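You operate a simulated robot arm through the tools that you are given. There is no shell and no other tool. Be economical: measure what you need, move in short steps, check, and stop when the job is done.

Carry out the task below with a simulated two-armed robot. There is one attempt and no reset: what you move stays moved.

TASK
On the top of the small bench, fold the grey cloth in half and then in half again.

It is judged by the outcome, as a careful person would: the job done as asked, and still so three seconds after it is handed in. It fails if anything else is knocked over, pushed out of place, dropped, spilled or broken. Flat cloth is picked up by pressing the open fingertips on it (5 to 10 N) and closing them slowly along it; thin cloth reads only 2 to 8 mm in the jaws.

THE ROBOT
Two 7-joint arms with two-finger parallel grippers on one trunk, on a base that drives. Base frame: it is fixed to the floor where the robot stands at the start and does not move with it; the origin is under the middle of the robot, x ahead of it, y to its left, z up. Units: mm, rad, N and s.
The left shoulder is at the start at [62, 198, 1029], the right one opposite. With the tool pointing down near the work surface each hand reaches from about 280 to 700 mm from the robot's upright axis, wherever it stands, measured 20 degrees to its own side. Places, roughly: top of the small bench [600, 1000, 800]. Payload 1.57 kg a hand.
The tool frame of a hand sits at the grasp point between the pads (the TCP): z along the fingers, y along the line on which they close. The tips reach 30 mm beyond it. Largest opening 110 mm; finger width 24, thickness 12; the body of the gripper, 48 by 112 mm, starts 78 mm behind the TCP.
Orientation is that of the tool frame in the base frame, as a unit quaternion [x, y, z, w]. With the fingers straight down and closing along the base's y, the tool's x points along the base's -x, its y along +y and its z along -z.

THE INTERFACE
- The arms move only by the tool drive_tool. It takes "left_deltas", "right_deltas" or both (then of equal length, played together; a hand with none holds still); each is a list of rows, each a list of 7 numbers: the shift along the tool's x, y, z in m, then the turn, a rotation vector about the tool's x, y, z in rad, then the opening, from 0 (shut) to 1 (fully open). In form: [[tx, ty, tz, rx, ry, rz, hand], ...]. A call has 1 to 8 rows; each row is the pose to reach, as a shift and turn from the pose commanded when the call began, along the tool's axes at that moment. A row lasts 0.2 s, in which the tool goes at most 50 mm and 0.15 rad; a call with a longer step from one row to the next is refused whole, and so is a gripper value outside its range. Where a pose cannot be reached the arm comes as near as it can. A force on the tool above 40 N (or 10 N above the force at the start of the call, whichever is more), or a blocked arm, ends the call early, and 0.2 s more pass. The fingers move at their own pace (about 72 mm/s each) and stop on an object; they squeeze with about 24 N. The grip force told is the motor's: it shows also when the fingers shut on nothing. Time passes only in rows, and 0.2 s behind the last, so rows that repeat a pose let the fingers close. It gives the time, the measured TCP pose, the force on the tool (base axes), the opening and the grip force at its end, in the units of the frame above (readings bear some noise), with the torque about the TCP (base axes, N m) and any sound that the robot's microphone picked up.
- Cameras (640 x 400 px; columns grow to the right, rows downward): "scene" is now at [98.7, 9.3, 1599.6]; the picture's right is [0.09, -1.00, 0.00], its down [-0.86, -0.08, -0.50] and it looks along [0.50, 0.04, -0.87] (base axes); focal length 272 px, centre (320, 200). "left" rides on the left gripper at [70, -16, -141] in its tool frame; the picture's right is [0.23, 0.97, 0.00], its down [-0.86, 0.20, -0.48] and it looks along [-0.47, 0.11, 0.88] (tool axes); focal length 222 px, centre (320, 200). "right" rides on the right gripper at [70, 16, -141] in its tool frame; the picture's right is [-0.23, 0.97, 0.00], its down [-0.85, -0.20, -0.48] and it looks along [-0.47, -0.11, 0.88] (tool axes); focal length 222 px, centre (320, 200). There is no depth. A picture from a camera that has moved, and an enlarged one, comes with that camera's place and axes in the base frame and with its lens.
- capture(camera): a new picture of that camera. No time passes.
- slide_trunk(by): slides the trunk up (or, below 0, down) by that many mm; the arms and the scene camera ride with it, the base frame stays. It gives what a move gives, with no picture.
- drive_base(legs): drives the robot by 1 to 6 legs, each [ahead, left, turn to the left] in mm, mm and rad, along the robot's own axes; the way and the turn of a leg run together, so that a leg with both is an arc; at most 1500 mm and 3.142 rad a leg. The arms and the cameras ride along, it lands a little off, and it stops where it bumps. It gives what a move gives.
- pan_tilt(pan, tilt): turns the head with the scene camera to pan (to the left, within 1.501 rad either way) and tilt (down, from -0.506 to 1.204), counted from straight ahead of the robot. It gives what a move gives.
- close_up(camera, box): a new picture of the part [left, top, right, bottom] of that camera's present view, enlarged. No time passes.
- close_job(): hands the job in; it is judged then, once.

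Go step by step. Nothing tells you exact positions but the pictures and the camera data: compare them with the known pose of the tool, close in by small moves and look again before you grip or let go. The budget is 120 turns and 88 pictures, counting those below and the enlarged ones. Unless the task says otherwise, let go and move clear before handing in, and close with one line.

The tools are called after "Emit:" as name(argument=value, ...) on one line, values as JSON. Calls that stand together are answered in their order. drive_tool: Moves the arms, as the interface text tells. Its arguments: {"type":"object","properties":{"left_deltas":{"type":"array"},"right_deltas":{"type":"array"}},"required":[]} The other tools are called the same way: slide_trunk (by) slides the trunk up or down; drive_base (legs) drives the base; pan_tilt (pan, tilt) turns the head that bears the scene camera; capture (camera) takes a picture; close_up (camera, box) takes an enlarged picture of a part of a camera's view; close_job () hands the job in.

At the start:

```text
time: 0.0
left_tool_pos: [460.5, 330.1, 1009.3]
left_tool_rot: [0.0, 1.0, 0.0, 0.0]
left_ft_force: [0.3, -0.6, 0.5]
left_moment: [0.03, -0.01, -0.01]
left_grip_width: 110.0
left_grip_force: 0.1
right_tool_pos: [373.7, -76.9, 962.7]
right_tool_rot: [0.0, 1.0, 0.001, 0.0]
right_ft_force: [-0.1, -0.2, -0.1]
right_moment: [-0.03, -0.01, 0.0]
right_grip_width: 110.0
right_grip_force: 0.0
trunk travel left (down, up): [-625.0, 365.0]
robot x, y, heading: [-2.1, 3.0, -0.003]
head pan, tilt: [0.087, 1.047]
```

scene: 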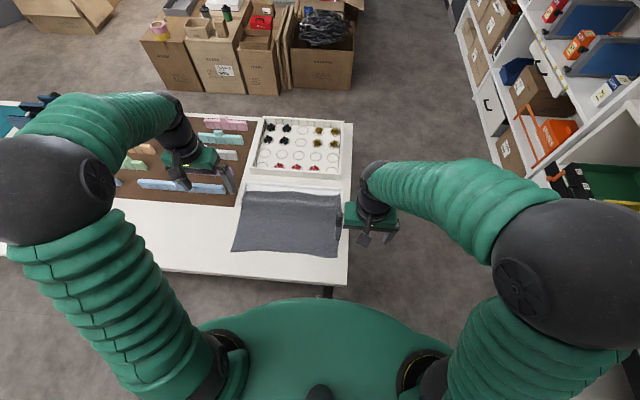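
right: 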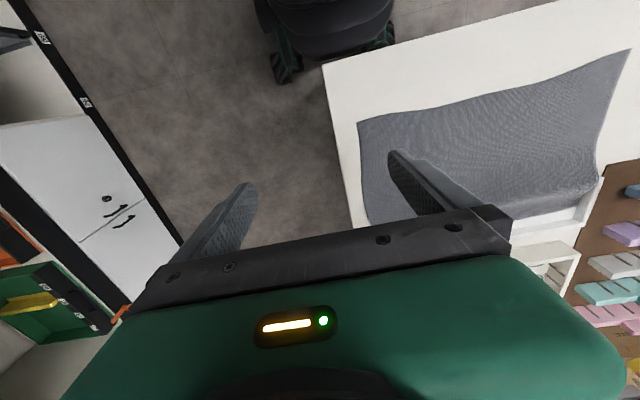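
left: 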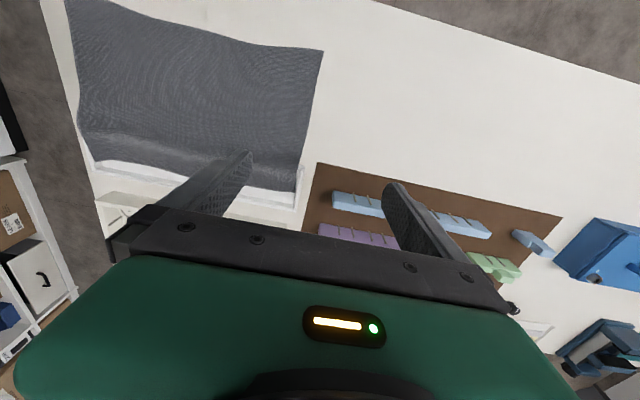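

The grey cloth seems to lie on the bench right ahead, at about x 470, y 130, near a white tray. I'll look around and check whether this is the small bench before I act.

Emit:
close_up(camera="scene", box=[200, 100, 400, 300])

Emit:
pan_tilt(pan=1.0, tilt=0.7)

Emit:
capture(camera="scene")

```text
2.00 times, centred on (300, 200) of scene
camera zoom: at [98.7, 9.3, 1599.6], right [0.09, -1.0, 0.0], down [-0.86, -0.08, -0.5], along [0.5, 0.04, -0.87], focal length 543 px, centre (360, 200)
```

zoom: 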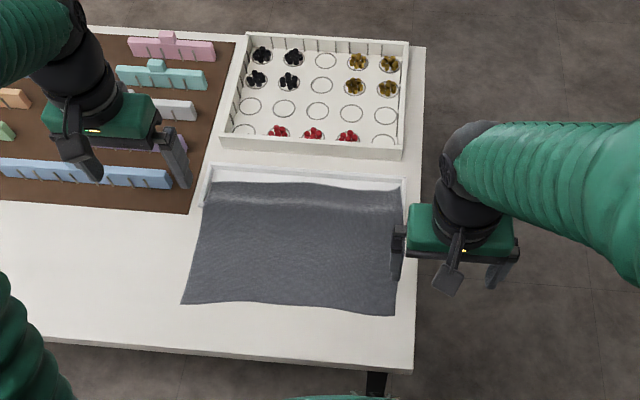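

```text
time: 1.2
left_tool_pos: [460.8, 330.6, 1010.2]
left_tool_rot: [0.0, 1.0, 0.0, 0.0]
left_ft_force: [0.9, 1.3, -0.7]
left_moment: [-0.01, 0.0, 0.0]
left_grip_width: 110.0
left_grip_force: 0.1
right_tool_pos: [371.5, -76.8, 962.9]
right_tool_rot: [0.001, 1.0, 0.001, 0.0]
right_ft_force: [-0.2, -0.2, -0.6]
right_moment: [0.0, -0.04, -0.04]
right_grip_width: 110.1
right_grip_force: 0.1
trunk travel left (down, up): [-625.0, 365.0]
robot x, y, heading: [-4.2, 0.4, -0.005]
head pan, tilt: [1.0, 0.7]
```

```text
83 pictures are left
camera scene: at [78.4, 75.1, 1626.1], right [0.84, -0.54, 0.0], down [-0.35, -0.54, -0.76], along [0.41, 0.64, -0.65], focal length 272 px, centre (320, 200)
```

scene: 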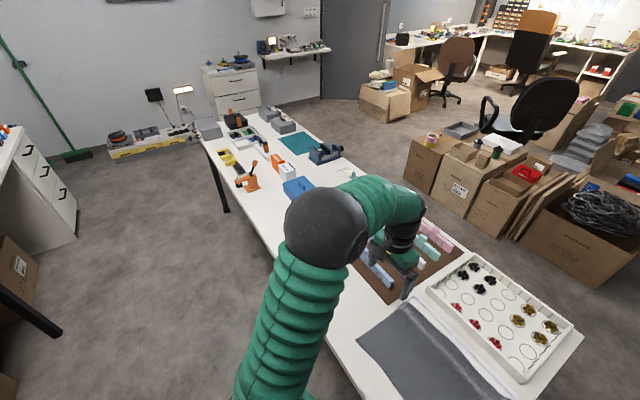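

The bench is one long top, and the cloth lies at its near right end. Its far edge seems to rest on a low white frame, so I'll look at that edge closely.

Emit:
close_up(camera="right", box=[320, 40, 640, 240])

Emit:
close_up(camera="left", box=[40, 0, 360, 230])

Emit:
pan_tilt(pan=0.2, tilt=1.1)

Emit:
close_up(camera="scene", box=[260, 120, 420, 220])

```text
2.00 times, centred on (480, 140) of right
camera zoom: at [300.8, -62.1, 1104.6], right [0.23, 0.97, 0.0], down [0.86, -0.2, 0.48], along [0.47, -0.11, -0.88], focal length 444 px, centre (0, 320)
```

zoom: 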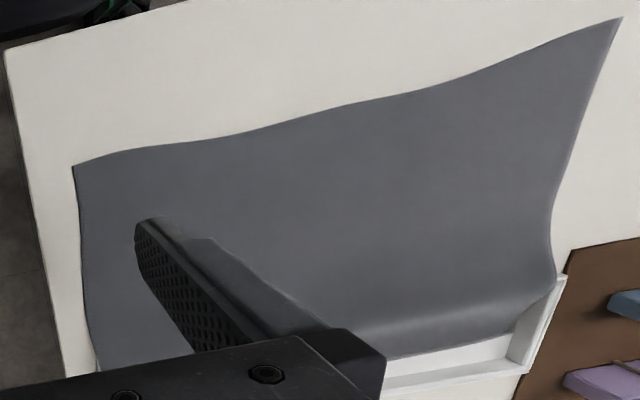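

```text
1.74 times, centred on (200, 115) of left
camera zoom: at [389.9, 313.3, 1151.1], right [-0.23, 0.97, 0.0], down [0.85, 0.2, 0.48], along [0.47, 0.11, -0.88], focal length 386 px, centre (529, 348)
```

zoom: 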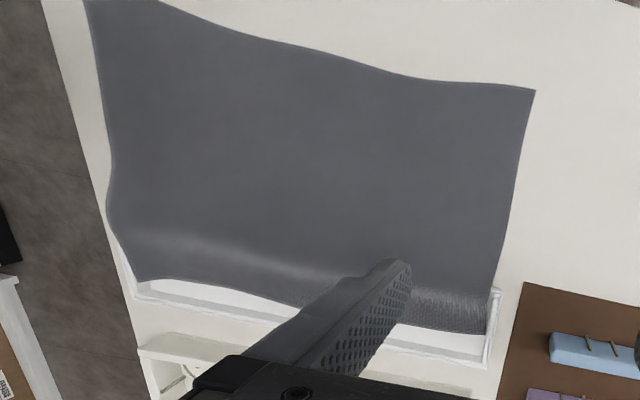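

```text
time: 2.3
left_tool_pos: [459.0, 330.6, 1010.6]
left_tool_rot: [0.0, 1.0, 0.0, 0.002]
left_ft_force: [-0.1, -0.2, -0.1]
left_moment: [-0.02, 0.0, 0.02]
left_grip_width: 110.1
left_grip_force: 0.1
right_tool_pos: [371.8, -76.9, 963.2]
right_tool_rot: [0.0, 1.0, 0.0, 0.0]
right_ft_force: [0.0, 0.3, 0.1]
right_moment: [0.0, -0.02, 0.01]
right_grip_width: 110.2
right_grip_force: 0.2
trunk travel left (down, up): [-625.0, 365.0]
robot x, y, heading: [1.8, -2.2, 0.001]
head pan, tilt: [0.201, 1.1]
```

```text
4.00 times, centred on (340, 170) of scene
camera zoom: at [94.2, 16.2, 1596.2], right [0.2, -0.98, 0.0], down [-0.87, -0.18, -0.45], along [0.44, 0.09, -0.89], focal length 1086 px, centre (240, 320)
```

zoom: 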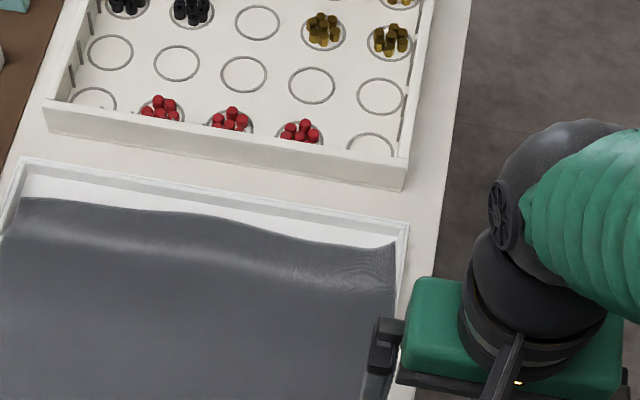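

The bench top is at about z 800. A low white tray, x 525–596 and y −26 to 313, holds the far strip of the cloth. The cloth corners are roughly near-left (353, 302), near-right (363, −24), far-left (568, 305) and far-right (586, −18). I'll take both far corners together and fold them onto the near edge, so first I hover the hands over them.

Emit:
drive_tool(right_deltas=[[-0.04, 0.019, 0.0, 0, 0, 0, 0.8], [-0.08, 0.038, 0.01, 0, 0, 0, 0.6], [-0.12, 0.057, 0.03, 0, 0, 0, 0.5], [-0.16, 0.076, 0.05, 0, 0, 0, 0.36], [-0.2, 0.095, 0.07, 0, 0, 0, 0.36]], left_deltas=[[-0.019, -0.0125, 0.02, 0, 0, 0, 0.8], [-0.038, -0.025, 0.04, 0, 0, 0, 0.6], [-0.057, -0.0375, 0.065, 0, 0, 0, 0.5], [-0.076, -0.05, 0.09, 0, 0, 0, 0.36], [-0.095, -0.0626, 0.12, 0, 0, 0, 0.36]])

Emit:
capture(camera="right")

Emit:
capture(camera="left")

Emit:
close_up(camera="scene", box=[200, 100, 420, 238])

```text
time: 3.5
left_tool_pos: [555.5, 267.6, 889.4]
left_tool_rot: [0.0, 1.0, 0.0, -0.001]
left_ft_force: [-0.8, 0.0, 0.5]
left_moment: [-0.02, 0.01, 0.01]
left_grip_width: 39.6
left_grip_force: 0.1
right_tool_pos: [574.6, 19.0, 891.9]
right_tool_rot: [0.0, 1.0, -0.001, -0.003]
right_ft_force: [0.0, 0.1, -1.0]
right_moment: [-0.03, 0.06, 0.02]
right_grip_width: 39.7
right_grip_force: 0.1
trunk travel left (down, up): [-625.0, 365.0]
robot x, y, heading: [2.1, 2.5, 0.003]
head pan, tilt: [0.201, 1.1]
```

```text
79 pictures are left
camera right: at [503.9, 34.0, 1033.6], right [0.23, 0.97, 0.0], down [0.86, -0.2, 0.48], along [0.46, -0.11, -0.88], focal length 222 px, centre (320, 200)
```

right: 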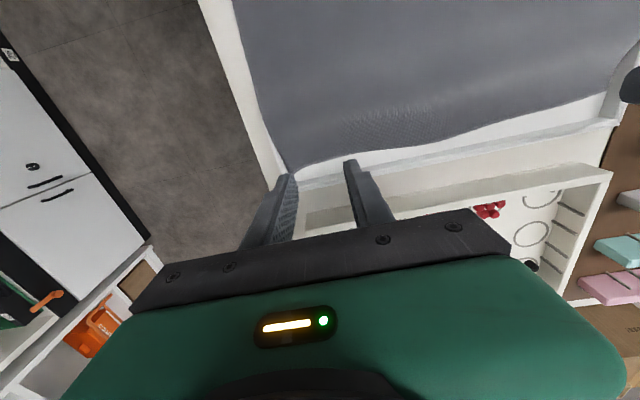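

```text
78 pictures are left
camera left: at [487.1, 251.2, 1030.0], right [-0.23, 0.97, 0.0], down [0.86, 0.2, 0.48], along [0.46, 0.11, -0.88], focal length 222 px, centre (320, 200)
```

left: 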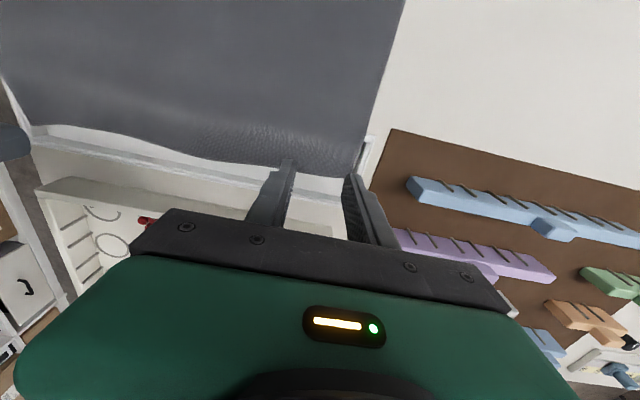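

```text
2.90 times, centred on (310, 169) of scene
camera zoom: at [101.0, 17.5, 1595.8], right [0.2, -0.98, 0.0], down [-0.88, -0.18, -0.45], along [0.44, 0.09, -0.89], focal length 787 px, centre (349, 290)
```

zoom: 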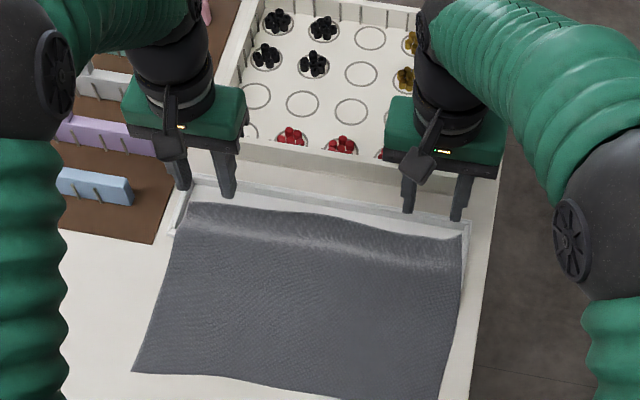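

Both hands hang above the far strip, with fingertips just inside the corners. I'll go down gently until they touch.

Emit:
drive_tool(right_deltas=[[0.003, 0, 0.025, 0, 0, 0, 0.36], [0.003, 0, 0.042, 0, 0, 0, 0.36], [0.003, 0, 0.05, 0, 0, 0, 0.36]], left_deltas=[[0, 0.003, 0.025, 0, 0, 0, 0.36], [0, 0.003, 0.04, 0, 0, 0, 0.36], [0, 0.003, 0.048, 0, 0, 0, 0.36]])

Emit:
close_up(camera="right", box=[220, 80, 460, 230])

Emit:
close_up(camera="left", box=[200, 80, 440, 230])

```text
time: 4.3
left_tool_pos: [554.3, 270.3, 843.5]
left_tool_rot: [-0.001, 1.0, 0.001, 0.002]
left_ft_force: [0.1, -0.5, 0.7]
left_moment: [-0.03, -0.03, -0.02]
left_grip_width: 39.5
left_grip_force: 0.1
right_tool_pos: [568.5, 17.8, 842.9]
right_tool_rot: [0.0, 1.0, -0.001, 0.0]
right_ft_force: [0.6, 0.5, -1.0]
right_moment: [0.02, 0.0, 0.0]
right_grip_width: 39.6
right_grip_force: 0.0
trunk travel left (down, up): [-625.0, 365.0]
robot x, y, heading: [0.1, -0.5, -0.0]
head pan, tilt: [0.201, 1.1]
```

```text
2.67 times, centred on (340, 155) of right
camera zoom: at [496.3, 33.0, 984.8], right [0.23, 0.97, 0.0], down [0.85, -0.2, 0.48], along [0.47, -0.11, -0.88], focal length 592 px, centre (267, 320)
```

zoom: 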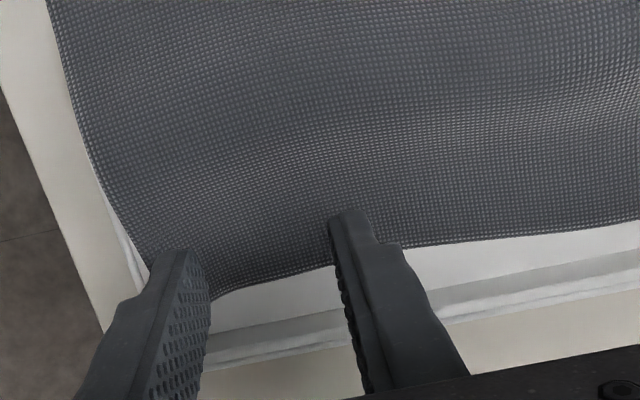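

```text
2.67 times, centred on (320, 155) of left
camera zoom: at [484.2, 252.7, 983.5], right [-0.23, 0.97, 0.0], down [0.85, 0.2, 0.48], along [0.47, 0.11, -0.88], focal length 592 px, centre (320, 320)
```

zoom: 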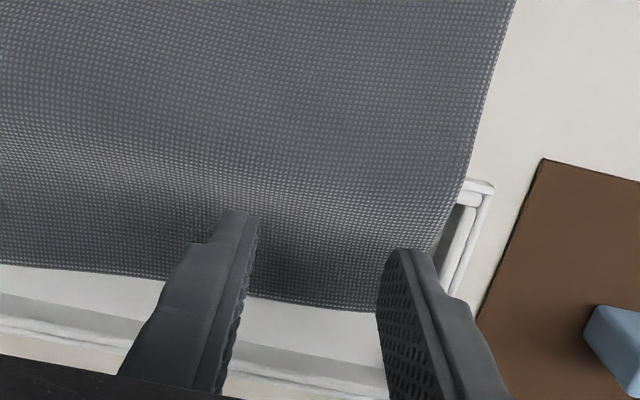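

The fingertips are about 12 mm above the cloth and inside its edges. I'll lower them in small steps and watch the force.

Emit:
drive_tool(right_deltas=[[0, 0.003, 0.004, 0, 0, 0, 0.36], [0, 0.003, 0.008, 0, 0, 0, 0.36]], left_deltas=[[0, 0, 0.004, 0, 0, 0, 0.36], [0, 0, 0.008, 0, 0, 0, 0.36]])

Emit:
drive_tool(right_deltas=[[0, 0, 0.001, 0, 0, 0, 0.36], [0, 0, 0.002, 0, 0, 0, 0.36]], left_deltas=[[0, 0, 0.001, 0, 0, 0, 0.36], [0, 0, 0.002, 0, 0, 0, 0.36]])

```text
time: 4.9
left_tool_pos: [555.0, 270.9, 834.2]
left_tool_rot: [0.0, 1.0, 0.0, 0.0]
left_ft_force: [0.4, -0.1, -0.1]
left_moment: [0.01, -0.02, -0.01]
left_grip_width: 39.6
left_grip_force: 0.1
right_tool_pos: [570.0, 20.8, 835.8]
right_tool_rot: [0.0, 1.0, -0.001, 0.0]
right_ft_force: [-0.8, 0.1, -0.1]
right_moment: [-0.01, 0.02, 0.0]
right_grip_width: 39.7
right_grip_force: 0.1
trunk travel left (down, up): [-625.0, 365.0]
robot x, y, heading: [0.1, 1.0, -0.0]
head pan, tilt: [0.201, 1.1]
```

```text
time: 5.5
left_tool_pos: [554.8, 271.6, 833.3]
left_tool_rot: [0.0, 1.0, -0.001, 0.0]
left_ft_force: [0.4, 0.2, -0.2]
left_moment: [-0.02, 0.01, 0.01]
left_grip_width: 39.4
left_grip_force: 0.0
right_tool_pos: [568.4, 20.6, 834.8]
right_tool_rot: [0.0, 1.0, 0.0, 0.0]
right_ft_force: [0.1, 0.0, -0.3]
right_moment: [-0.01, 0.01, -0.01]
right_grip_width: 39.4
right_grip_force: 0.1
trunk travel left (down, up): [-625.0, 365.0]
robot x, y, heading: [-1.6, 1.5, 0.003]
head pan, tilt: [0.201, 1.1]
```

Emit:
drive_tool(right_deltas=[[0, 0, 0.0015, 0, 0, 0, 0.36], [0, 0, 0.003, 0, 0, 0, 0.36]], left_deltas=[[0, 0, 0.001, 0, 0, 0, 0.36], [0, 0, 0.002, 0, 0, 0, 0.36]])

Emit:
drive_tool(right_deltas=[[0, 0, 0.001, 0, 0, 0, 0.36], [0, 0, 0.002, 0, 0, 0, 0.36]], left_deltas=[[0, 0, 0.001, 0, 0, 0, 0.36], [0, 0, 0.0015, 0, 0, 0, 0.36]])

```text
time: 6.1
left_tool_pos: [555.4, 270.4, 830.5]
left_tool_rot: [0.0, 1.0, 0.0, 0.002]
left_ft_force: [0.3, -0.7, 0.4]
left_moment: [-0.01, -0.02, -0.03]
left_grip_width: 39.5
left_grip_force: 0.1
right_tool_pos: [570.0, 20.8, 830.7]
right_tool_rot: [0.0, 1.0, 0.0, 0.0]
right_ft_force: [0.8, 0.8, -0.5]
right_moment: [0.04, 0.03, -0.02]
right_grip_width: 39.6
right_grip_force: 0.1
trunk travel left (down, up): [-625.0, 365.0]
robot x, y, heading: [3.5, 2.9, 0.003]
head pan, tilt: [0.201, 1.1]
```

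```text
time: 6.7
left_tool_pos: [555.9, 270.4, 828.4]
left_tool_rot: [0.0, 1.0, 0.0, 0.001]
left_ft_force: [0.9, 0.0, -0.4]
left_moment: [0.01, 0.01, 0.03]
left_grip_width: 39.2
left_grip_force: 0.1
right_tool_pos: [570.2, 19.7, 828.3]
right_tool_rot: [0.0, 1.0, 0.0, 0.0]
right_ft_force: [-0.1, 0.0, -0.2]
right_moment: [-0.02, 0.0, -0.03]
right_grip_width: 39.8
right_grip_force: 0.0
trunk travel left (down, up): [-625.0, 365.0]
robot x, y, heading: [0.6, -0.2, 0.001]
head pan, tilt: [0.201, 1.1]
```

Emit:
drive_tool(right_deltas=[[0, 0, 0.0015, 0, 0, 0, 0.36], [0, 0, 0.003, 0, 0, 0, 0.36]], left_deltas=[[0, 0, 0.0015, 0, 0, 0, 0.36], [0, 0, 0.003, 0, 0, 0, 0.36]])

Emit:
close_up(camera="right", box=[220, 80, 460, 230])

```text
time: 7.3
left_tool_pos: [554.4, 270.1, 826.4]
left_tool_rot: [0.0, 1.0, 0.0, 0.001]
left_ft_force: [-0.6, 0.0, -0.5]
left_moment: [-0.01, 0.01, 0.0]
left_grip_width: 39.8
left_grip_force: 0.1
right_tool_pos: [570.6, 19.6, 825.4]
right_tool_rot: [0.0, 1.0, -0.001, 0.0]
right_ft_force: [-1.2, 0.7, 0.7]
right_moment: [0.0, 0.03, 0.0]
right_grip_width: 39.4
right_grip_force: 0.0
trunk travel left (down, up): [-625.0, 365.0]
robot x, y, heading: [3.0, 2.7, -0.003]
head pan, tilt: [0.201, 1.1]
```

```text
2.67 times, centred on (340, 155) of right
camera zoom: at [498.5, 35.7, 966.4], right [0.23, 0.97, 0.0], down [0.86, -0.2, 0.48], along [0.47, -0.11, -0.88], focal length 592 px, centre (267, 320)
```

zoom: 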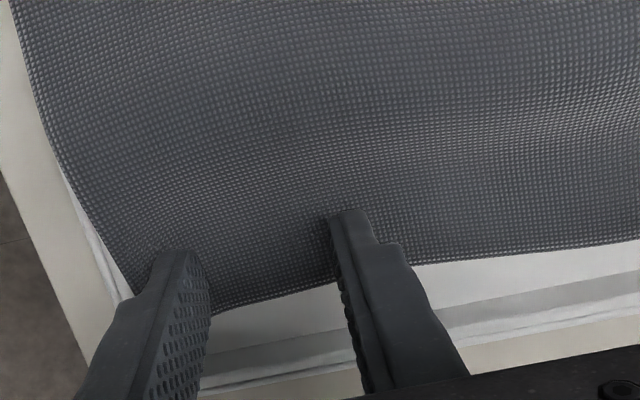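

Emit:
drive_tool(right_deltas=[[0, 0, 0.0015, 0, 0, 0, 0.36], [0, 0, 0.003, 0, 0, 0, 0.36]], left_deltas=[[0, 0, 0.0015, 0, 0, 0, 0.36], [0, 0, 0.003, 0, 0, 0, 0.36]])

Emit:
drive_tool(right_deltas=[[0, 0, 0.001, 0, 0, 0, 0.36], [0, 0, 0.002, 0, 0, 0, 0.36]], left_deltas=[[0, 0, 0.001, 0, 0, 0, 0.36], [0, 0, 0.002, 0, 0, 0, 0.36]])

```text
time: 7.9
left_tool_pos: [554.7, 271.1, 823.8]
left_tool_rot: [0.0, 1.0, -0.001, 0.0]
left_ft_force: [0.1, 0.1, -0.5]
left_moment: [-0.01, 0.01, 0.0]
left_grip_width: 39.6
left_grip_force: 0.1
right_tool_pos: [568.8, 20.5, 820.1]
right_tool_rot: [0.0, 1.0, -0.001, 0.0]
right_ft_force: [0.9, 0.8, 0.5]
right_moment: [0.01, 0.0, -0.04]
right_grip_width: 39.6
right_grip_force: 0.1
trunk travel left (down, up): [-625.0, 365.0]
robot x, y, heading: [-3.2, 1.4, 0.001]
head pan, tilt: [0.201, 1.1]
```

```text
time: 8.5
left_tool_pos: [555.4, 271.1, 822.1]
left_tool_rot: [0.0, 1.0, 0.0, 0.001]
left_ft_force: [0.2, 0.2, 0.7]
left_moment: [0.0, 0.01, 0.0]
left_grip_width: 39.7
left_grip_force: 0.2
right_tool_pos: [569.4, 19.9, 820.0]
right_tool_rot: [0.0, 1.0, 0.0, 0.001]
right_ft_force: [0.1, -0.4, 0.7]
right_moment: [-0.03, 0.0, 0.01]
right_grip_width: 39.2
right_grip_force: 0.0
trunk travel left (down, up): [-625.0, 365.0]
robot x, y, heading: [2.1, -0.1, 0.002]
head pan, tilt: [0.201, 1.1]
```

Emit:
drive_tool(right_deltas=[[0, 0, 0.0015, 0, 0, 0, 0.36], [0, 0, 0.003, 0, 0, 0, 0.36]], left_deltas=[[0, 0, 0.0015, 0, 0, 0, 0.36], [0, 0, 0.003, 0, 0, 0, 0.36]])

Emit:
drive_tool(right_deltas=[[0, 0, 0.0015, 0, 0, 0, 0.36], [0, 0, 0.003, 0, 0, 0, 0.36]], left_deltas=[[0, 0, 0.0015, 0, 0, 0, 0.36], [0, 0, 0.003, 0, 0, 0, 0.36]])

Emit:
close_up(camera="left", box=[200, 80, 440, 230])

Emit:
close_up(camera="right", box=[220, 80, 460, 230])

```text
time: 9.1
left_tool_pos: [554.6, 270.2, 818.9]
left_tool_rot: [0.0, 1.0, 0.0, 0.0]
left_ft_force: [-0.2, -0.5, 0.2]
left_moment: [0.01, 0.0, 0.01]
left_grip_width: 39.6
left_grip_force: 0.1
right_tool_pos: [568.7, 21.2, 817.2]
right_tool_rot: [0.0, 1.0, 0.0, -0.001]
right_ft_force: [-0.6, 0.2, -0.1]
right_moment: [0.0, -0.03, 0.03]
right_grip_width: 39.6
right_grip_force: 0.0
trunk travel left (down, up): [-625.0, 365.0]
robot x, y, heading: [-1.0, -0.1, 0.004]
head pan, tilt: [0.201, 1.1]
```

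```text
time: 9.7
left_tool_pos: [554.9, 271.2, 816.9]
left_tool_rot: [0.0, 1.0, -0.001, 0.002]
left_ft_force: [1.3, 0.9, 4.6]
left_moment: [0.01, -0.03, 0.03]
left_grip_width: 39.5
left_grip_force: 0.1
right_tool_pos: [569.7, 20.9, 816.4]
right_tool_rot: [0.0, 1.0, 0.0, 0.001]
right_ft_force: [0.2, 0.1, 10.9]
right_moment: [-0.11, 0.02, -0.04]
right_grip_width: 39.6
right_grip_force: 0.1
trunk travel left (down, up): [-625.0, 365.0]
robot x, y, heading: [2.1, 1.9, 0.0]
head pan, tilt: [0.201, 1.1]
```

```text
2.67 times, centred on (320, 155) of left
camera zoom: at [484.1, 254.4, 957.5], right [-0.23, 0.97, 0.0], down [0.85, 0.2, 0.48], along [0.47, 0.11, -0.88], focal length 592 px, centre (320, 320)
```

zoom: 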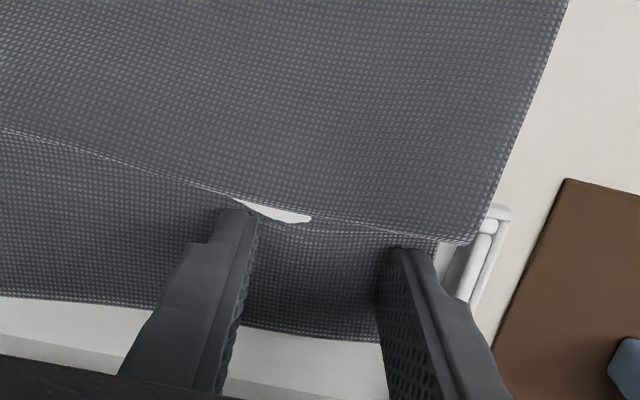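

```text
2.67 times, centred on (340, 155) of right
camera zoom: at [496.9, 36.2, 957.6], right [0.23, 0.97, 0.0], down [0.85, -0.2, 0.48], along [0.47, -0.11, -0.88], focal length 592 px, centre (267, 320)
```

zoom: 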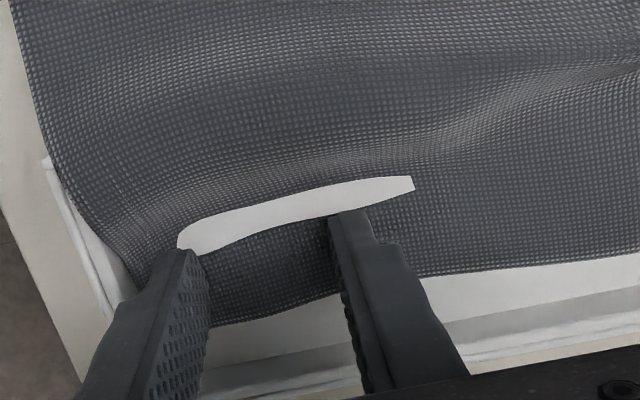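

The cloth is in contact: left about 5 N, right about 11 N. The tray's near rim pokes up just behind the fingers. Now I'll close both slowly along the cloth.

Emit:
drive_tool(right_deltas=[[0, 0, 0, 0, 0, 0, 0.32], [0, 0, 0, 0, 0, 0, 0.27], [0, 0, 0, 0, 0, 0, 0.22], [0, 0, 0, 0, 0, 0, 0.17], [0, 0, 0, 0, 0, 0, 0.12], [0, 0, 0, 0, 0, 0, 0.06], [0, 0, 0, 0, 0, 0, 0.0], [0, 0, 0, 0, 0, 0, 0.0]], left_deltas=[[0, 0, 0.001, 0, 0, 0, 0.32], [0, 0, 0.001, 0, 0, 0, 0.27], [0, 0, 0.001, 0, 0, 0, 0.22], [0, 0, 0.001, 0, 0, 0, 0.17], [0, 0, 0.001, 0, 0, 0, 0.12], [0, 0, 0.001, 0, 0, 0, 0.06], [0, 0, 0.001, 0, 0, 0, 0.0], [0, 0, 0.001, 0, 0, 0, 0.0]])

Emit:
close_up(camera="left", box=[200, 80, 440, 230])

Emit:
close_up(camera="right", box=[220, 80, 460, 230])

```text
time: 11.5
left_tool_pos: [552.9, 269.9, 816.8]
left_tool_rot: [-0.001, 1.0, 0.001, 0.001]
left_ft_force: [2.3, -2.9, 16.7]
left_moment: [-0.08, 0.03, -0.01]
left_grip_width: 2.1
left_grip_force: 23.9
right_tool_pos: [566.3, 19.2, 816.7]
right_tool_rot: [0.0, 1.0, 0.001, 0.001]
right_ft_force: [-0.2, 0.2, 16.4]
right_moment: [-0.04, 0.06, 0.03]
right_grip_width: 0.1
right_grip_force: 20.7
trunk travel left (down, up): [-625.0, 365.0]
robot x, y, heading: [2.2, -1.8, 0.006]
head pan, tilt: [0.201, 1.1]
```

```text
2.67 times, centred on (320, 155) of left
camera zoom: at [483.1, 252.2, 957.2], right [-0.23, 0.97, 0.0], down [0.85, 0.2, 0.48], along [0.47, 0.11, -0.88], focal length 592 px, centre (320, 320)
```

zoom: 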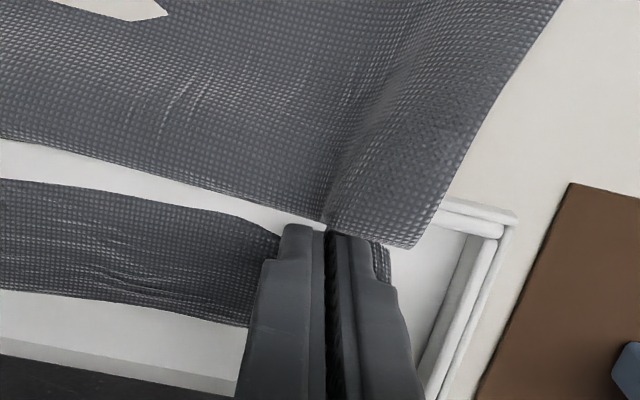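

```text
2.67 times, centred on (340, 155) of right
camera zoom: at [495.4, 34.4, 957.6], right [0.23, 0.97, 0.0], down [0.85, -0.2, 0.48], along [0.47, -0.11, -0.88], focal length 592 px, centre (267, 320)
```

zoom: 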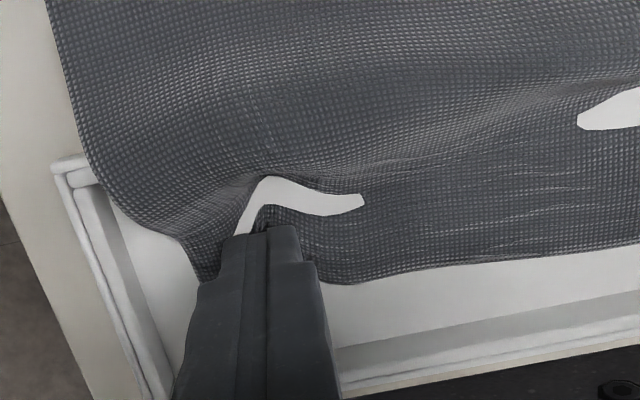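

The left fingers hold cloth at 2.1 mm, but the right ones shut on nothing. I'll raise the right hand, open it and look again, while the left holds.

Emit:
drive_tool(right_deltas=[[0, 0, -0.01, 0, 0, 0, 0], [0, 0, -0.025, 0, 0, 0, 0], [0, 0, -0.025, 0, 0, 0, 0.36], [0, 0, -0.025, 0, 0, 0, 0.36]], left_deltas=[[0, 0, -0.002, 0, 0, 0, 0], [0, 0, -0.004, 0, 0, 0, 0], [0, 0, -0.004, 0, 0, 0, 0], [0, 0, -0.004, 0, 0, 0, 0]])

Emit:
close_up(camera="right", box=[220, 80, 460, 230])

```text
time: 12.5
left_tool_pos: [554.4, 270.8, 817.4]
left_tool_rot: [0.0, 1.0, -0.001, 0.0]
left_ft_force: [-0.7, 0.3, 0.8]
left_moment: [0.0, -0.05, 0.03]
left_grip_width: 1.8
left_grip_force: 23.9
right_tool_pos: [569.8, 19.9, 839.6]
right_tool_rot: [0.0, 1.0, -0.001, 0.0]
right_ft_force: [0.1, -0.8, 0.4]
right_moment: [-0.02, -0.03, 0.01]
right_grip_width: 39.3
right_grip_force: 0.1
trunk travel left (down, up): [-625.0, 365.0]
robot x, y, heading: [3.1, 2.6, 0.002]
head pan, tilt: [0.201, 1.1]
```

```text
2.67 times, centred on (340, 155) of right
camera zoom: at [498.5, 36.8, 980.5], right [0.23, 0.97, 0.0], down [0.86, -0.2, 0.48], along [0.47, -0.11, -0.88], focal length 592 px, centre (267, 320)
```

zoom: 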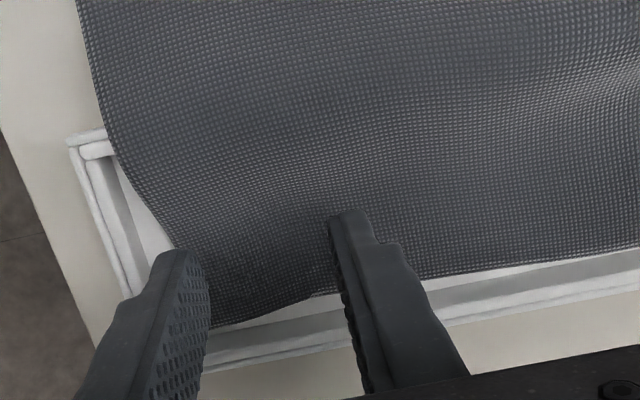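

The right corner has slipped inward a little, to about (598, −10). I'll shift the right hand to x 577, y 30 and press again.

Emit:
drive_tool(right_deltas=[[-0.007, 0.01, 0.005, 0, 0, 0, 0.36], [-0.007, 0.01, 0.015, 0, 0, 0, 0.36], [-0.007, 0.01, 0.022, 0, 0, 0, 0.36], [-0.007, 0.01, 0.024, 0, 0, 0, 0.36]])

Emit:
close_up(camera="right", box=[220, 80, 460, 230])

```text
time: 13.5
left_tool_pos: [553.5, 271.0, 820.0]
left_tool_rot: [0.0, 1.0, 0.001, 0.001]
left_ft_force: [-0.3, 0.0, -0.3]
left_moment: [0.03, -0.03, 0.01]
left_grip_width: 1.7
left_grip_force: 23.9
right_tool_pos: [575.6, 29.5, 816.4]
right_tool_rot: [0.0, 1.0, -0.001, 0.001]
right_ft_force: [-0.4, -0.5, 6.9]
right_moment: [-0.03, 0.02, 0.0]
right_grip_width: 39.7
right_grip_force: 0.1
trunk travel left (down, up): [-625.0, 365.0]
robot x, y, heading: [0.7, 0.2, -0.002]
head pan, tilt: [0.201, 1.1]
```

```text
2.67 times, centred on (340, 155) of right
camera zoom: at [504.3, 45.7, 957.8], right [0.23, 0.97, 0.0], down [0.85, -0.2, 0.48], along [0.47, -0.11, -0.88], focal length 592 px, centre (267, 320)
```

zoom: 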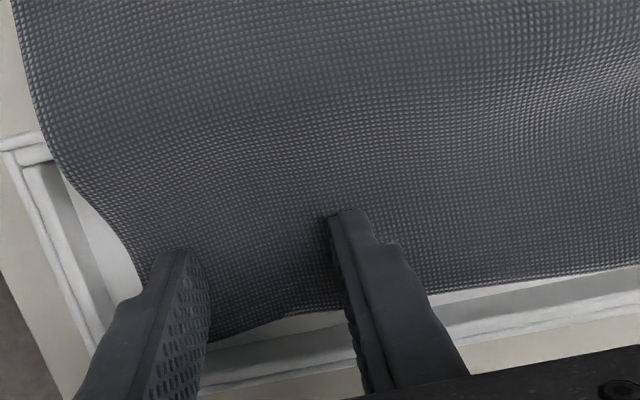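

Contact is about 7 N and both fingers are on cloth. Closing slowly.

Emit:
drive_tool(right_deltas=[[0, 0, 0.0005, 0, 0, 0, 0.33], [0, 0, 0.0005, 0, 0, 0, 0.3], [0, 0, 0.0005, 0, 0, 0, 0.27], [0, 0, 0.0005, 0, 0, 0, 0.24], [0, 0, 0.0005, 0, 0, 0, 0.21], [0, 0, 0.0005, 0, 0, 0, 0.18], [0, 0, 0.0005, 0, 0, 0, 0.15], [0, 0, 0.0005, 0, 0, 0, 0.12]])

Emit:
drive_tool(right_deltas=[[0, 0, 0, 0, 0, 0, 0.09], [0, 0, 0, 0, 0, 0, 0.06], [0, 0, 0, 0, 0, 0, 0.03], [0, 0, 0, 0, 0, 0, 0], [0, 0, 0, 0, 0, 0, 0], [0, 0, 0, 0, 0, 0, 0]])

Emit:
close_up(camera="right", box=[220, 80, 460, 230])

```text
time: 15.3
left_tool_pos: [552.5, 270.6, 820.3]
left_tool_rot: [0.0, 1.0, -0.001, 0.001]
left_ft_force: [2.7, -1.9, 0.3]
left_moment: [-0.11, -0.06, 0.01]
left_grip_width: 1.6
left_grip_force: 23.6
right_tool_pos: [574.8, 30.3, 815.8]
right_tool_rot: [0.0, 1.0, 0.001, 0.002]
right_ft_force: [0.3, 3.3, 22.4]
right_moment: [0.04, -0.02, 0.01]
right_grip_width: 12.8
right_grip_force: 0.0
trunk travel left (down, up): [-625.0, 365.0]
robot x, y, heading: [1.7, -1.6, 0.001]
head pan, tilt: [0.201, 1.1]
```

```text
time: 16.7
left_tool_pos: [555.0, 270.1, 819.8]
left_tool_rot: [-0.001, 1.0, 0.0, 0.002]
left_ft_force: [2.9, -3.2, -0.2]
left_moment: [-0.07, -0.06, -0.01]
left_grip_width: 1.7
left_grip_force: 23.9
right_tool_pos: [575.1, 29.7, 816.8]
right_tool_rot: [0.0, 1.0, 0.0, 0.001]
right_ft_force: [2.1, 1.1, 26.0]
right_moment: [0.08, 0.04, 0.0]
right_grip_width: 0.1
right_grip_force: 21.0
trunk travel left (down, up): [-625.0, 365.0]
robot x, y, heading: [-1.6, 0.1, -0.002]
head pan, tilt: [0.201, 1.1]
```

```text
2.67 times, centred on (340, 155) of right
camera zoom: at [503.0, 45.8, 957.6], right [0.23, 0.97, 0.0], down [0.85, -0.2, 0.48], along [0.47, -0.11, -0.88], focal length 592 px, centre (267, 320)
```

zoom: 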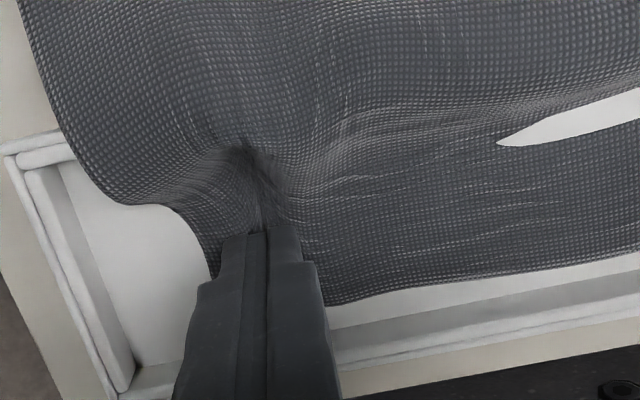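

The right jaws read 0.1 mm, yet the cloth is gathered into them. I'll lift both hands 25 mm to test the grip.

Emit:
drive_tool(right_deltas=[[0, 0, -0.008, 0, 0, 0, 0], [0, 0, -0.016, 0, 0, 0, 0], [0, 0, -0.025, 0, 0, 0, 0]], left_deltas=[[0, 0, -0.008, 0, 0, 0, 0], [0, 0, -0.016, 0, 0, 0, 0], [0, 0, -0.025, 0, 0, 0, 0]])

Emit:
close_up(camera="right", box=[220, 80, 460, 230])

Emit:
close_up(camera="left", box=[200, 80, 440, 230])

```text
time: 17.5
left_tool_pos: [553.4, 269.3, 844.1]
left_tool_rot: [-0.001, 1.0, 0.0, 0.001]
left_ft_force: [0.1, 0.7, 0.8]
left_moment: [-0.04, 0.01, 0.01]
left_grip_width: 1.8
left_grip_force: 23.6
right_tool_pos: [575.1, 30.4, 838.4]
right_tool_rot: [0.0, 1.0, 0.0, -0.001]
right_ft_force: [-0.4, -0.7, -0.6]
right_moment: [0.01, 0.02, -0.01]
right_grip_width: 0.0
right_grip_force: 21.4
trunk travel left (down, up): [-625.0, 365.0]
robot x, y, heading: [0.9, 1.5, -0.0]
head pan, tilt: [0.201, 1.1]
```

```text
2.67 times, centred on (340, 155) of right
camera zoom: at [504.3, 45.7, 980.4], right [0.23, 0.97, 0.0], down [0.86, -0.2, 0.48], along [0.46, -0.11, -0.88], focal length 592 px, centre (267, 320)
```

zoom: 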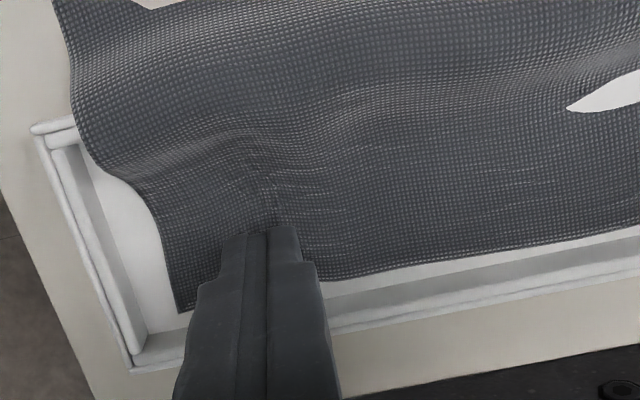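

```text
2.67 times, centred on (320, 155) of left
camera zoom: at [484.0, 253.1, 984.6], right [-0.23, 0.97, 0.0], down [0.85, 0.2, 0.48], along [0.47, 0.11, -0.88], focal length 592 px, centre (320, 320)
```

zoom: 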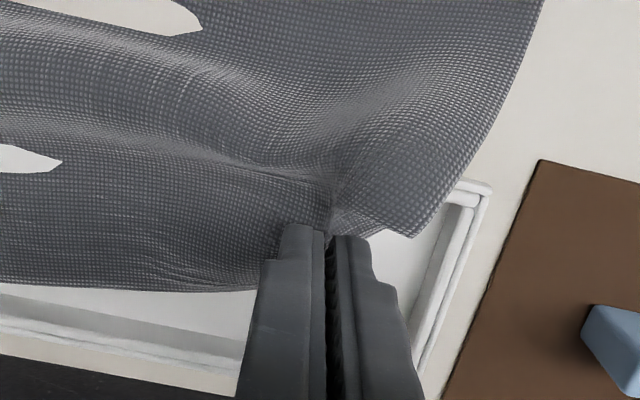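

The left grip holds and the right one slipped. I'll lower the left for slack and retry the right with a wider opening and lighter pressure.

Emit:
drive_tool(right_deltas=[[-0.002, -0.002, -0.006, 0, 0, 0, 0.2], [-0.002, -0.002, -0.006, 0, 0, 0, 0.5], [-0.002, -0.002, 0.006, 0, 0, 0, 0.5], [-0.002, -0.002, 0.016, 0, 0, 0, 0.5], [-0.002, -0.002, 0.022, 0, 0, 0, 0.5]], left_deltas=[[0, -0.002, 0.005, 0, 0, 0, 0], [0, -0.004, 0.01, 0, 0, 0, 0], [0, -0.008, 0.015, 0, 0, 0, 0], [0, -0.008, 0.02, 0, 0, 0, 0], [0, -0.008, 0.02, 0, 0, 0, 0]])

Emit:
close_up(camera="right", box=[220, 80, 460, 230])

```text
time: 18.7
left_tool_pos: [555.5, 262.6, 823.4]
left_tool_rot: [-0.001, 1.0, 0.0, 0.001]
left_ft_force: [-0.3, 0.0, 0.8]
left_moment: [0.03, 0.03, 0.01]
left_grip_width: 1.7
left_grip_force: 23.5
right_tool_pos: [577.8, 29.0, 816.5]
right_tool_rot: [0.0, 1.0, 0.0, 0.0]
right_ft_force: [0.1, -0.2, 0.7]
right_moment: [0.01, 0.0, 0.03]
right_grip_width: 54.9
right_grip_force: 0.0
trunk travel left (down, up): [-625.0, 365.0]
robot x, y, heading: [-0.0, -3.2, 0.004]
head pan, tilt: [0.201, 1.1]
```

```text
2.67 times, centred on (340, 155) of right
camera zoom: at [506.6, 44.5, 958.3], right [0.23, 0.97, 0.0], down [0.86, -0.2, 0.48], along [0.47, -0.11, -0.88], focal length 592 px, centre (267, 320)
```

zoom: 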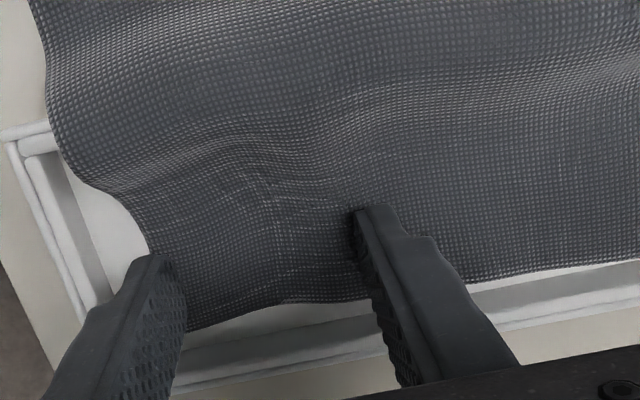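

Emit:
drive_tool(right_deltas=[[0, 0, 0.001, 0, 0, 0, 0.5], [0, 0, 0.0015, 0, 0, 0, 0.5]])

```text
time: 19.3
left_tool_pos: [554.5, 262.3, 823.2]
left_tool_rot: [0.0, 1.0, 0.0, 0.001]
left_ft_force: [-0.1, -0.1, -0.2]
left_moment: [-0.03, -0.01, 0.0]
left_grip_width: 1.6
left_grip_force: 23.7
right_tool_pos: [578.4, 28.2, 817.6]
right_tool_rot: [0.0, 1.0, 0.0, 0.0]
right_ft_force: [-0.1, 0.8, 3.7]
right_moment: [0.03, 0.05, 0.01]
right_grip_width: 55.0
right_grip_force: 0.1
trunk travel left (down, up): [-625.0, 365.0]
robot x, y, heading: [3.7, -1.8, 0.003]
head pan, tilt: [0.201, 1.1]
```

Emit:
drive_tool(right_deltas=[[0, 0, 0.0006, 0, 0, 0, 0.46], [0, 0, 0.0006, 0, 0, 0, 0.42], [0, 0, 0.0006, 0, 0, 0, 0.38], [0, 0, 0.0006, 0, 0, 0, 0.34], [0, 0, 0.0006, 0, 0, 0, 0.3]])

Emit:
close_up(camera="right", box=[220, 80, 460, 230])

```text
time: 20.5
left_tool_pos: [554.3, 262.8, 824.5]
left_tool_rot: [0.0, 1.0, 0.0, 0.001]
left_ft_force: [1.2, -0.2, 0.4]
left_moment: [0.01, 0.03, 0.03]
left_grip_width: 1.8
left_grip_force: 24.1
right_tool_pos: [578.1, 29.3, 817.1]
right_tool_rot: [0.0, 1.0, 0.0, 0.001]
right_ft_force: [0.8, 0.5, 11.8]
right_moment: [0.01, -0.03, -0.03]
right_grip_width: 32.1
right_grip_force: 0.0
trunk travel left (down, up): [-625.0, 365.0]
robot x, y, heading: [1.1, -0.3, 0.007]
head pan, tilt: [0.201, 1.1]
```

```text
2.67 times, centred on (340, 155) of right
camera zoom: at [506.2, 44.1, 957.6], right [0.23, 0.97, 0.0], down [0.85, -0.2, 0.48], along [0.47, -0.11, -0.88], focal length 592 px, centre (267, 320)
```

zoom: 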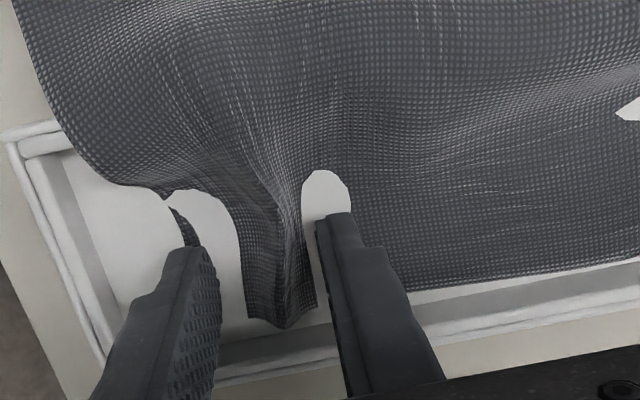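

The cloth has buckled nicely between the right fingers. I'll close the rest of the way, easing the pressure slightly.

Emit:
drive_tool(right_deltas=[[0, 0, -0.0002, 0, 0, 0, 0.25], [0, 0, -0.0004, 0, 0, 0, 0.2], [0, 0, -0.0006, 0, 0, 0, 0.15], [0, 0, -0.0008, 0, 0, 0, 0.1], [0, 0, -0.001, 0, 0, 0, 0.05], [0, 0, -0.001, 0, 0, 0, 0.0], [0, 0, -0.001, 0, 0, 0, 0.0]])

Emit:
close_up(camera="right", box=[220, 80, 460, 230])

```text
time: 22.1
left_tool_pos: [553.5, 262.4, 823.3]
left_tool_rot: [0.001, 1.0, 0.0, 0.001]
left_ft_force: [0.5, -1.7, 0.1]
left_moment: [-0.07, 0.02, 0.02]
left_grip_width: 1.7
left_grip_force: 23.7
right_tool_pos: [578.0, 29.4, 817.5]
right_tool_rot: [-0.001, 1.0, -0.001, 0.0]
right_ft_force: [-0.5, 2.0, 3.5]
right_moment: [0.07, 0.0, -0.03]
right_grip_width: 2.5
right_grip_force: 23.8
trunk travel left (down, up): [-625.0, 365.0]
robot x, y, heading: [-1.9, 2.4, -0.001]
head pan, tilt: [0.201, 1.1]
```

```text
2.67 times, centred on (340, 155) of right
camera zoom: at [506.9, 44.7, 958.0], right [0.23, 0.97, 0.0], down [0.86, -0.2, 0.48], along [0.47, -0.11, -0.88], focal length 592 px, centre (267, 320)
```

zoom: 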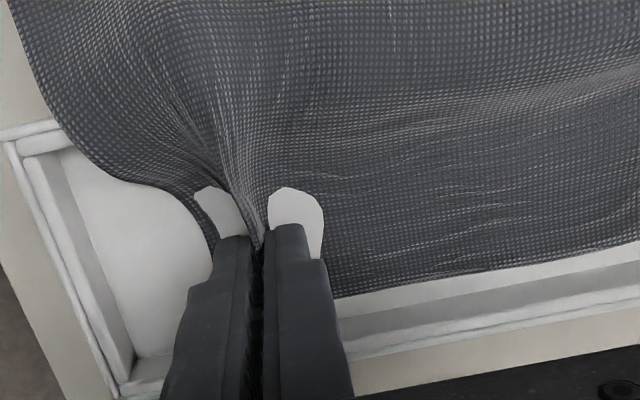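

Both far corners are now gripped (1.7 and 2.5 mm). I'll arc them up and toward the robot, starting with the first half of the fold.

Emit:
drive_tool(right_deltas=[[0.003, 0, -0.022, 0, 0, 0, 0], [0.0127, -0.001, -0.043, 0, 0, 0, 0], [0.0277, -0.002, -0.061, 0, 0, 0, 0], [0.047, -0.003, -0.0745, 0, 0, 0, 0], [0.07, -0.004, -0.083, 0, 0, 0, 0], [0.0945, -0.005, -0.086, 0, 0, 0, 0]], left_deltas=[[0.003, 0, -0.0215, 0, 0, 0, 0], [0.012, -0.001, -0.0415, 0, 0, 0, 0], [0.0255, -0.002, -0.0587, 0, 0, 0, 0], [0.0435, -0.003, -0.072, 0, 0, 0, 0], [0.0645, -0.003, -0.08, 0, 0, 0, 0], [0.087, -0.003, -0.083, 0, 0, 0, 0]])

Emit:
capture(camera="scene")

Emit:
capture(camera="right")

```text
time: 23.5
left_tool_pos: [465.9, 260.2, 907.1]
left_tool_rot: [0.0, 1.0, 0.0, 0.001]
left_ft_force: [0.4, -7.3, -0.2]
left_moment: [-0.23, -0.06, 0.06]
left_grip_width: 2.0
left_grip_force: 23.2
right_tool_pos: [481.8, 22.2, 905.6]
right_tool_rot: [0.0, 1.0, 0.0, 0.001]
right_ft_force: [-0.5, 6.4, 0.7]
right_moment: [0.19, 0.0, -0.05]
right_grip_width: 2.5
right_grip_force: 23.9
trunk travel left (down, up): [-625.0, 365.0]
robot x, y, heading: [2.0, -0.7, 0.002]
head pan, tilt: [0.201, 1.1]
```

```text
61 pictures are left
camera scene: at [92.5, 16.4, 1596.3], right [0.2, -0.98, 0.0], down [-0.87, -0.18, -0.45], along [0.44, 0.09, -0.89], focal length 272 px, centre (320, 200)
```

scene: 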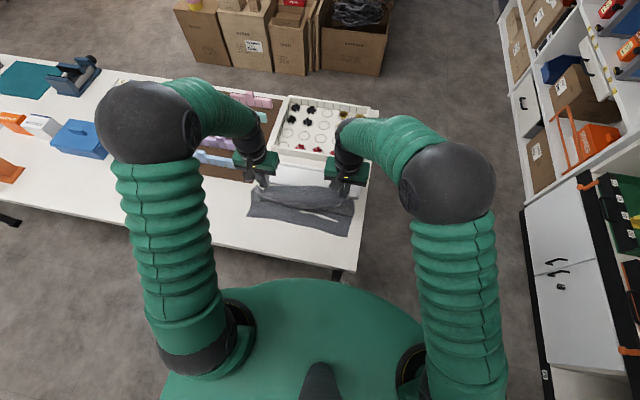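

```text
60 pictures are left
camera right: at [410.6, 37.8, 1046.4], right [0.23, 0.97, 0.0], down [0.85, -0.2, 0.48], along [0.47, -0.11, -0.88], focal length 222 px, centre (320, 200)
```

right: 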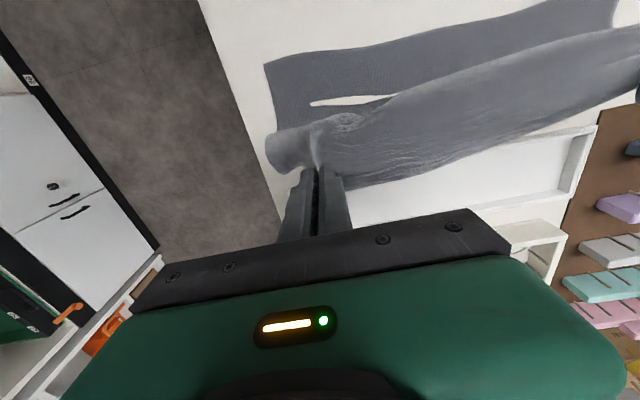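

Both grips hold, with a little tension between the hands. The cloth is folding over, so I'll go through the second half of the arc and ease the gap.

Emit:
drive_tool(right_deltas=[[0.024, 0.002, 0.003, 0, 0, 0, 0], [0.047, 0.003, 0.011, 0, 0, 0, 0], [0.067, 0.003, 0.024, 0, 0, 0, 0], [0.082, 0.003, 0.042, 0, 0, 0, 0], [0.091, 0.003, 0.06, 0, 0, 0, 0], [0.0945, 0.003, 0.074, 0, 0, 0, 0]], left_deltas=[[0.0225, -0.002, 0.003, 0, 0, 0, 0], [0.0435, -0.003, 0.011, 0, 0, 0, 0], [0.0615, -0.003, 0.024, 0, 0, 0, 0], [0.075, -0.003, 0.042, 0, 0, 0, 0], [0.084, -0.003, 0.06, 0, 0, 0, 0], [0.087, -0.003, 0.074, 0, 0, 0, 0]])

Emit:
close_up(camera="scene", box=[220, 140, 400, 253])

Emit:
close_up(camera="right", box=[200, 0, 640, 240])

Emit:
close_up(camera="left", box=[0, 0, 440, 240])

```text
time: 24.9
left_tool_pos: [380.1, 258.2, 835.3]
left_tool_rot: [0.0, 1.0, -0.001, 0.0]
left_ft_force: [1.7, -9.7, 0.5]
left_moment: [-0.33, -0.03, 0.04]
left_grip_width: 1.7
left_grip_force: 23.9
right_tool_pos: [403.7, 18.3, 843.6]
right_tool_rot: [0.018, 1.0, 0.008, 0.01]
right_ft_force: [-1.4, 10.5, 0.0]
right_moment: [0.33, 0.03, -0.03]
right_grip_width: 2.2
right_grip_force: 24.3
trunk travel left (down, up): [-625.0, 365.0]
robot x, y, heading: [-0.2, -0.5, -0.001]
head pan, tilt: [0.201, 1.1]
```

```text
3.54 times, centred on (310, 196) of scene
camera zoom: at [95.9, 16.8, 1599.7], right [0.2, -0.98, 0.0], down [-0.87, -0.18, -0.45], along [0.44, 0.09, -0.89], focal length 961 px, centre (355, 212)
```

zoom: 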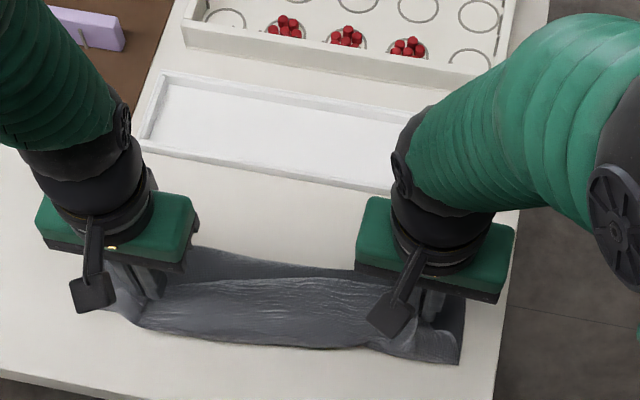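

```text
1.45 times, centred on (420, 120) of right
camera zoom: at [330.7, 34.3, 984.0], right [0.26, 0.96, 0.02], down [0.84, -0.24, 0.49], along [0.48, -0.11, -0.87], focal length 323 px, centre (174, 316)
```

zoom: 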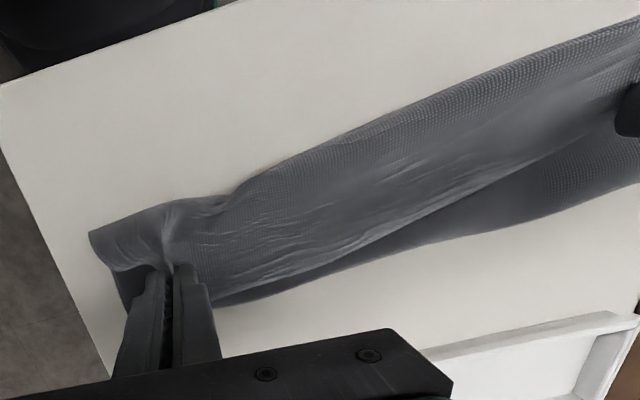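

```text
1.45 times, centred on (220, 120) of left
camera zoom: at [310.8, 240.2, 976.3], right [-0.23, 0.97, 0.0], down [0.86, 0.2, 0.48], along [0.47, 0.11, -0.88], focal length 323 px, centre (466, 316)
```

zoom: 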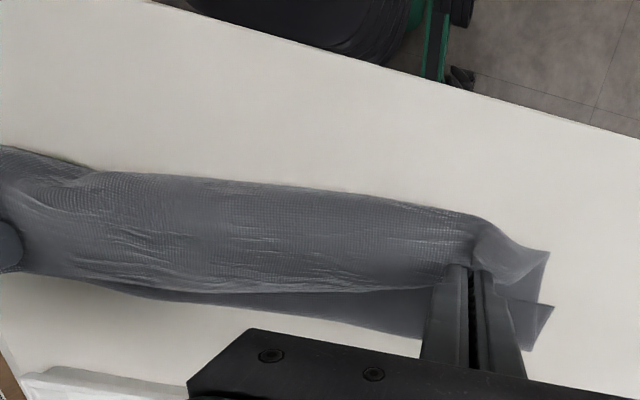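

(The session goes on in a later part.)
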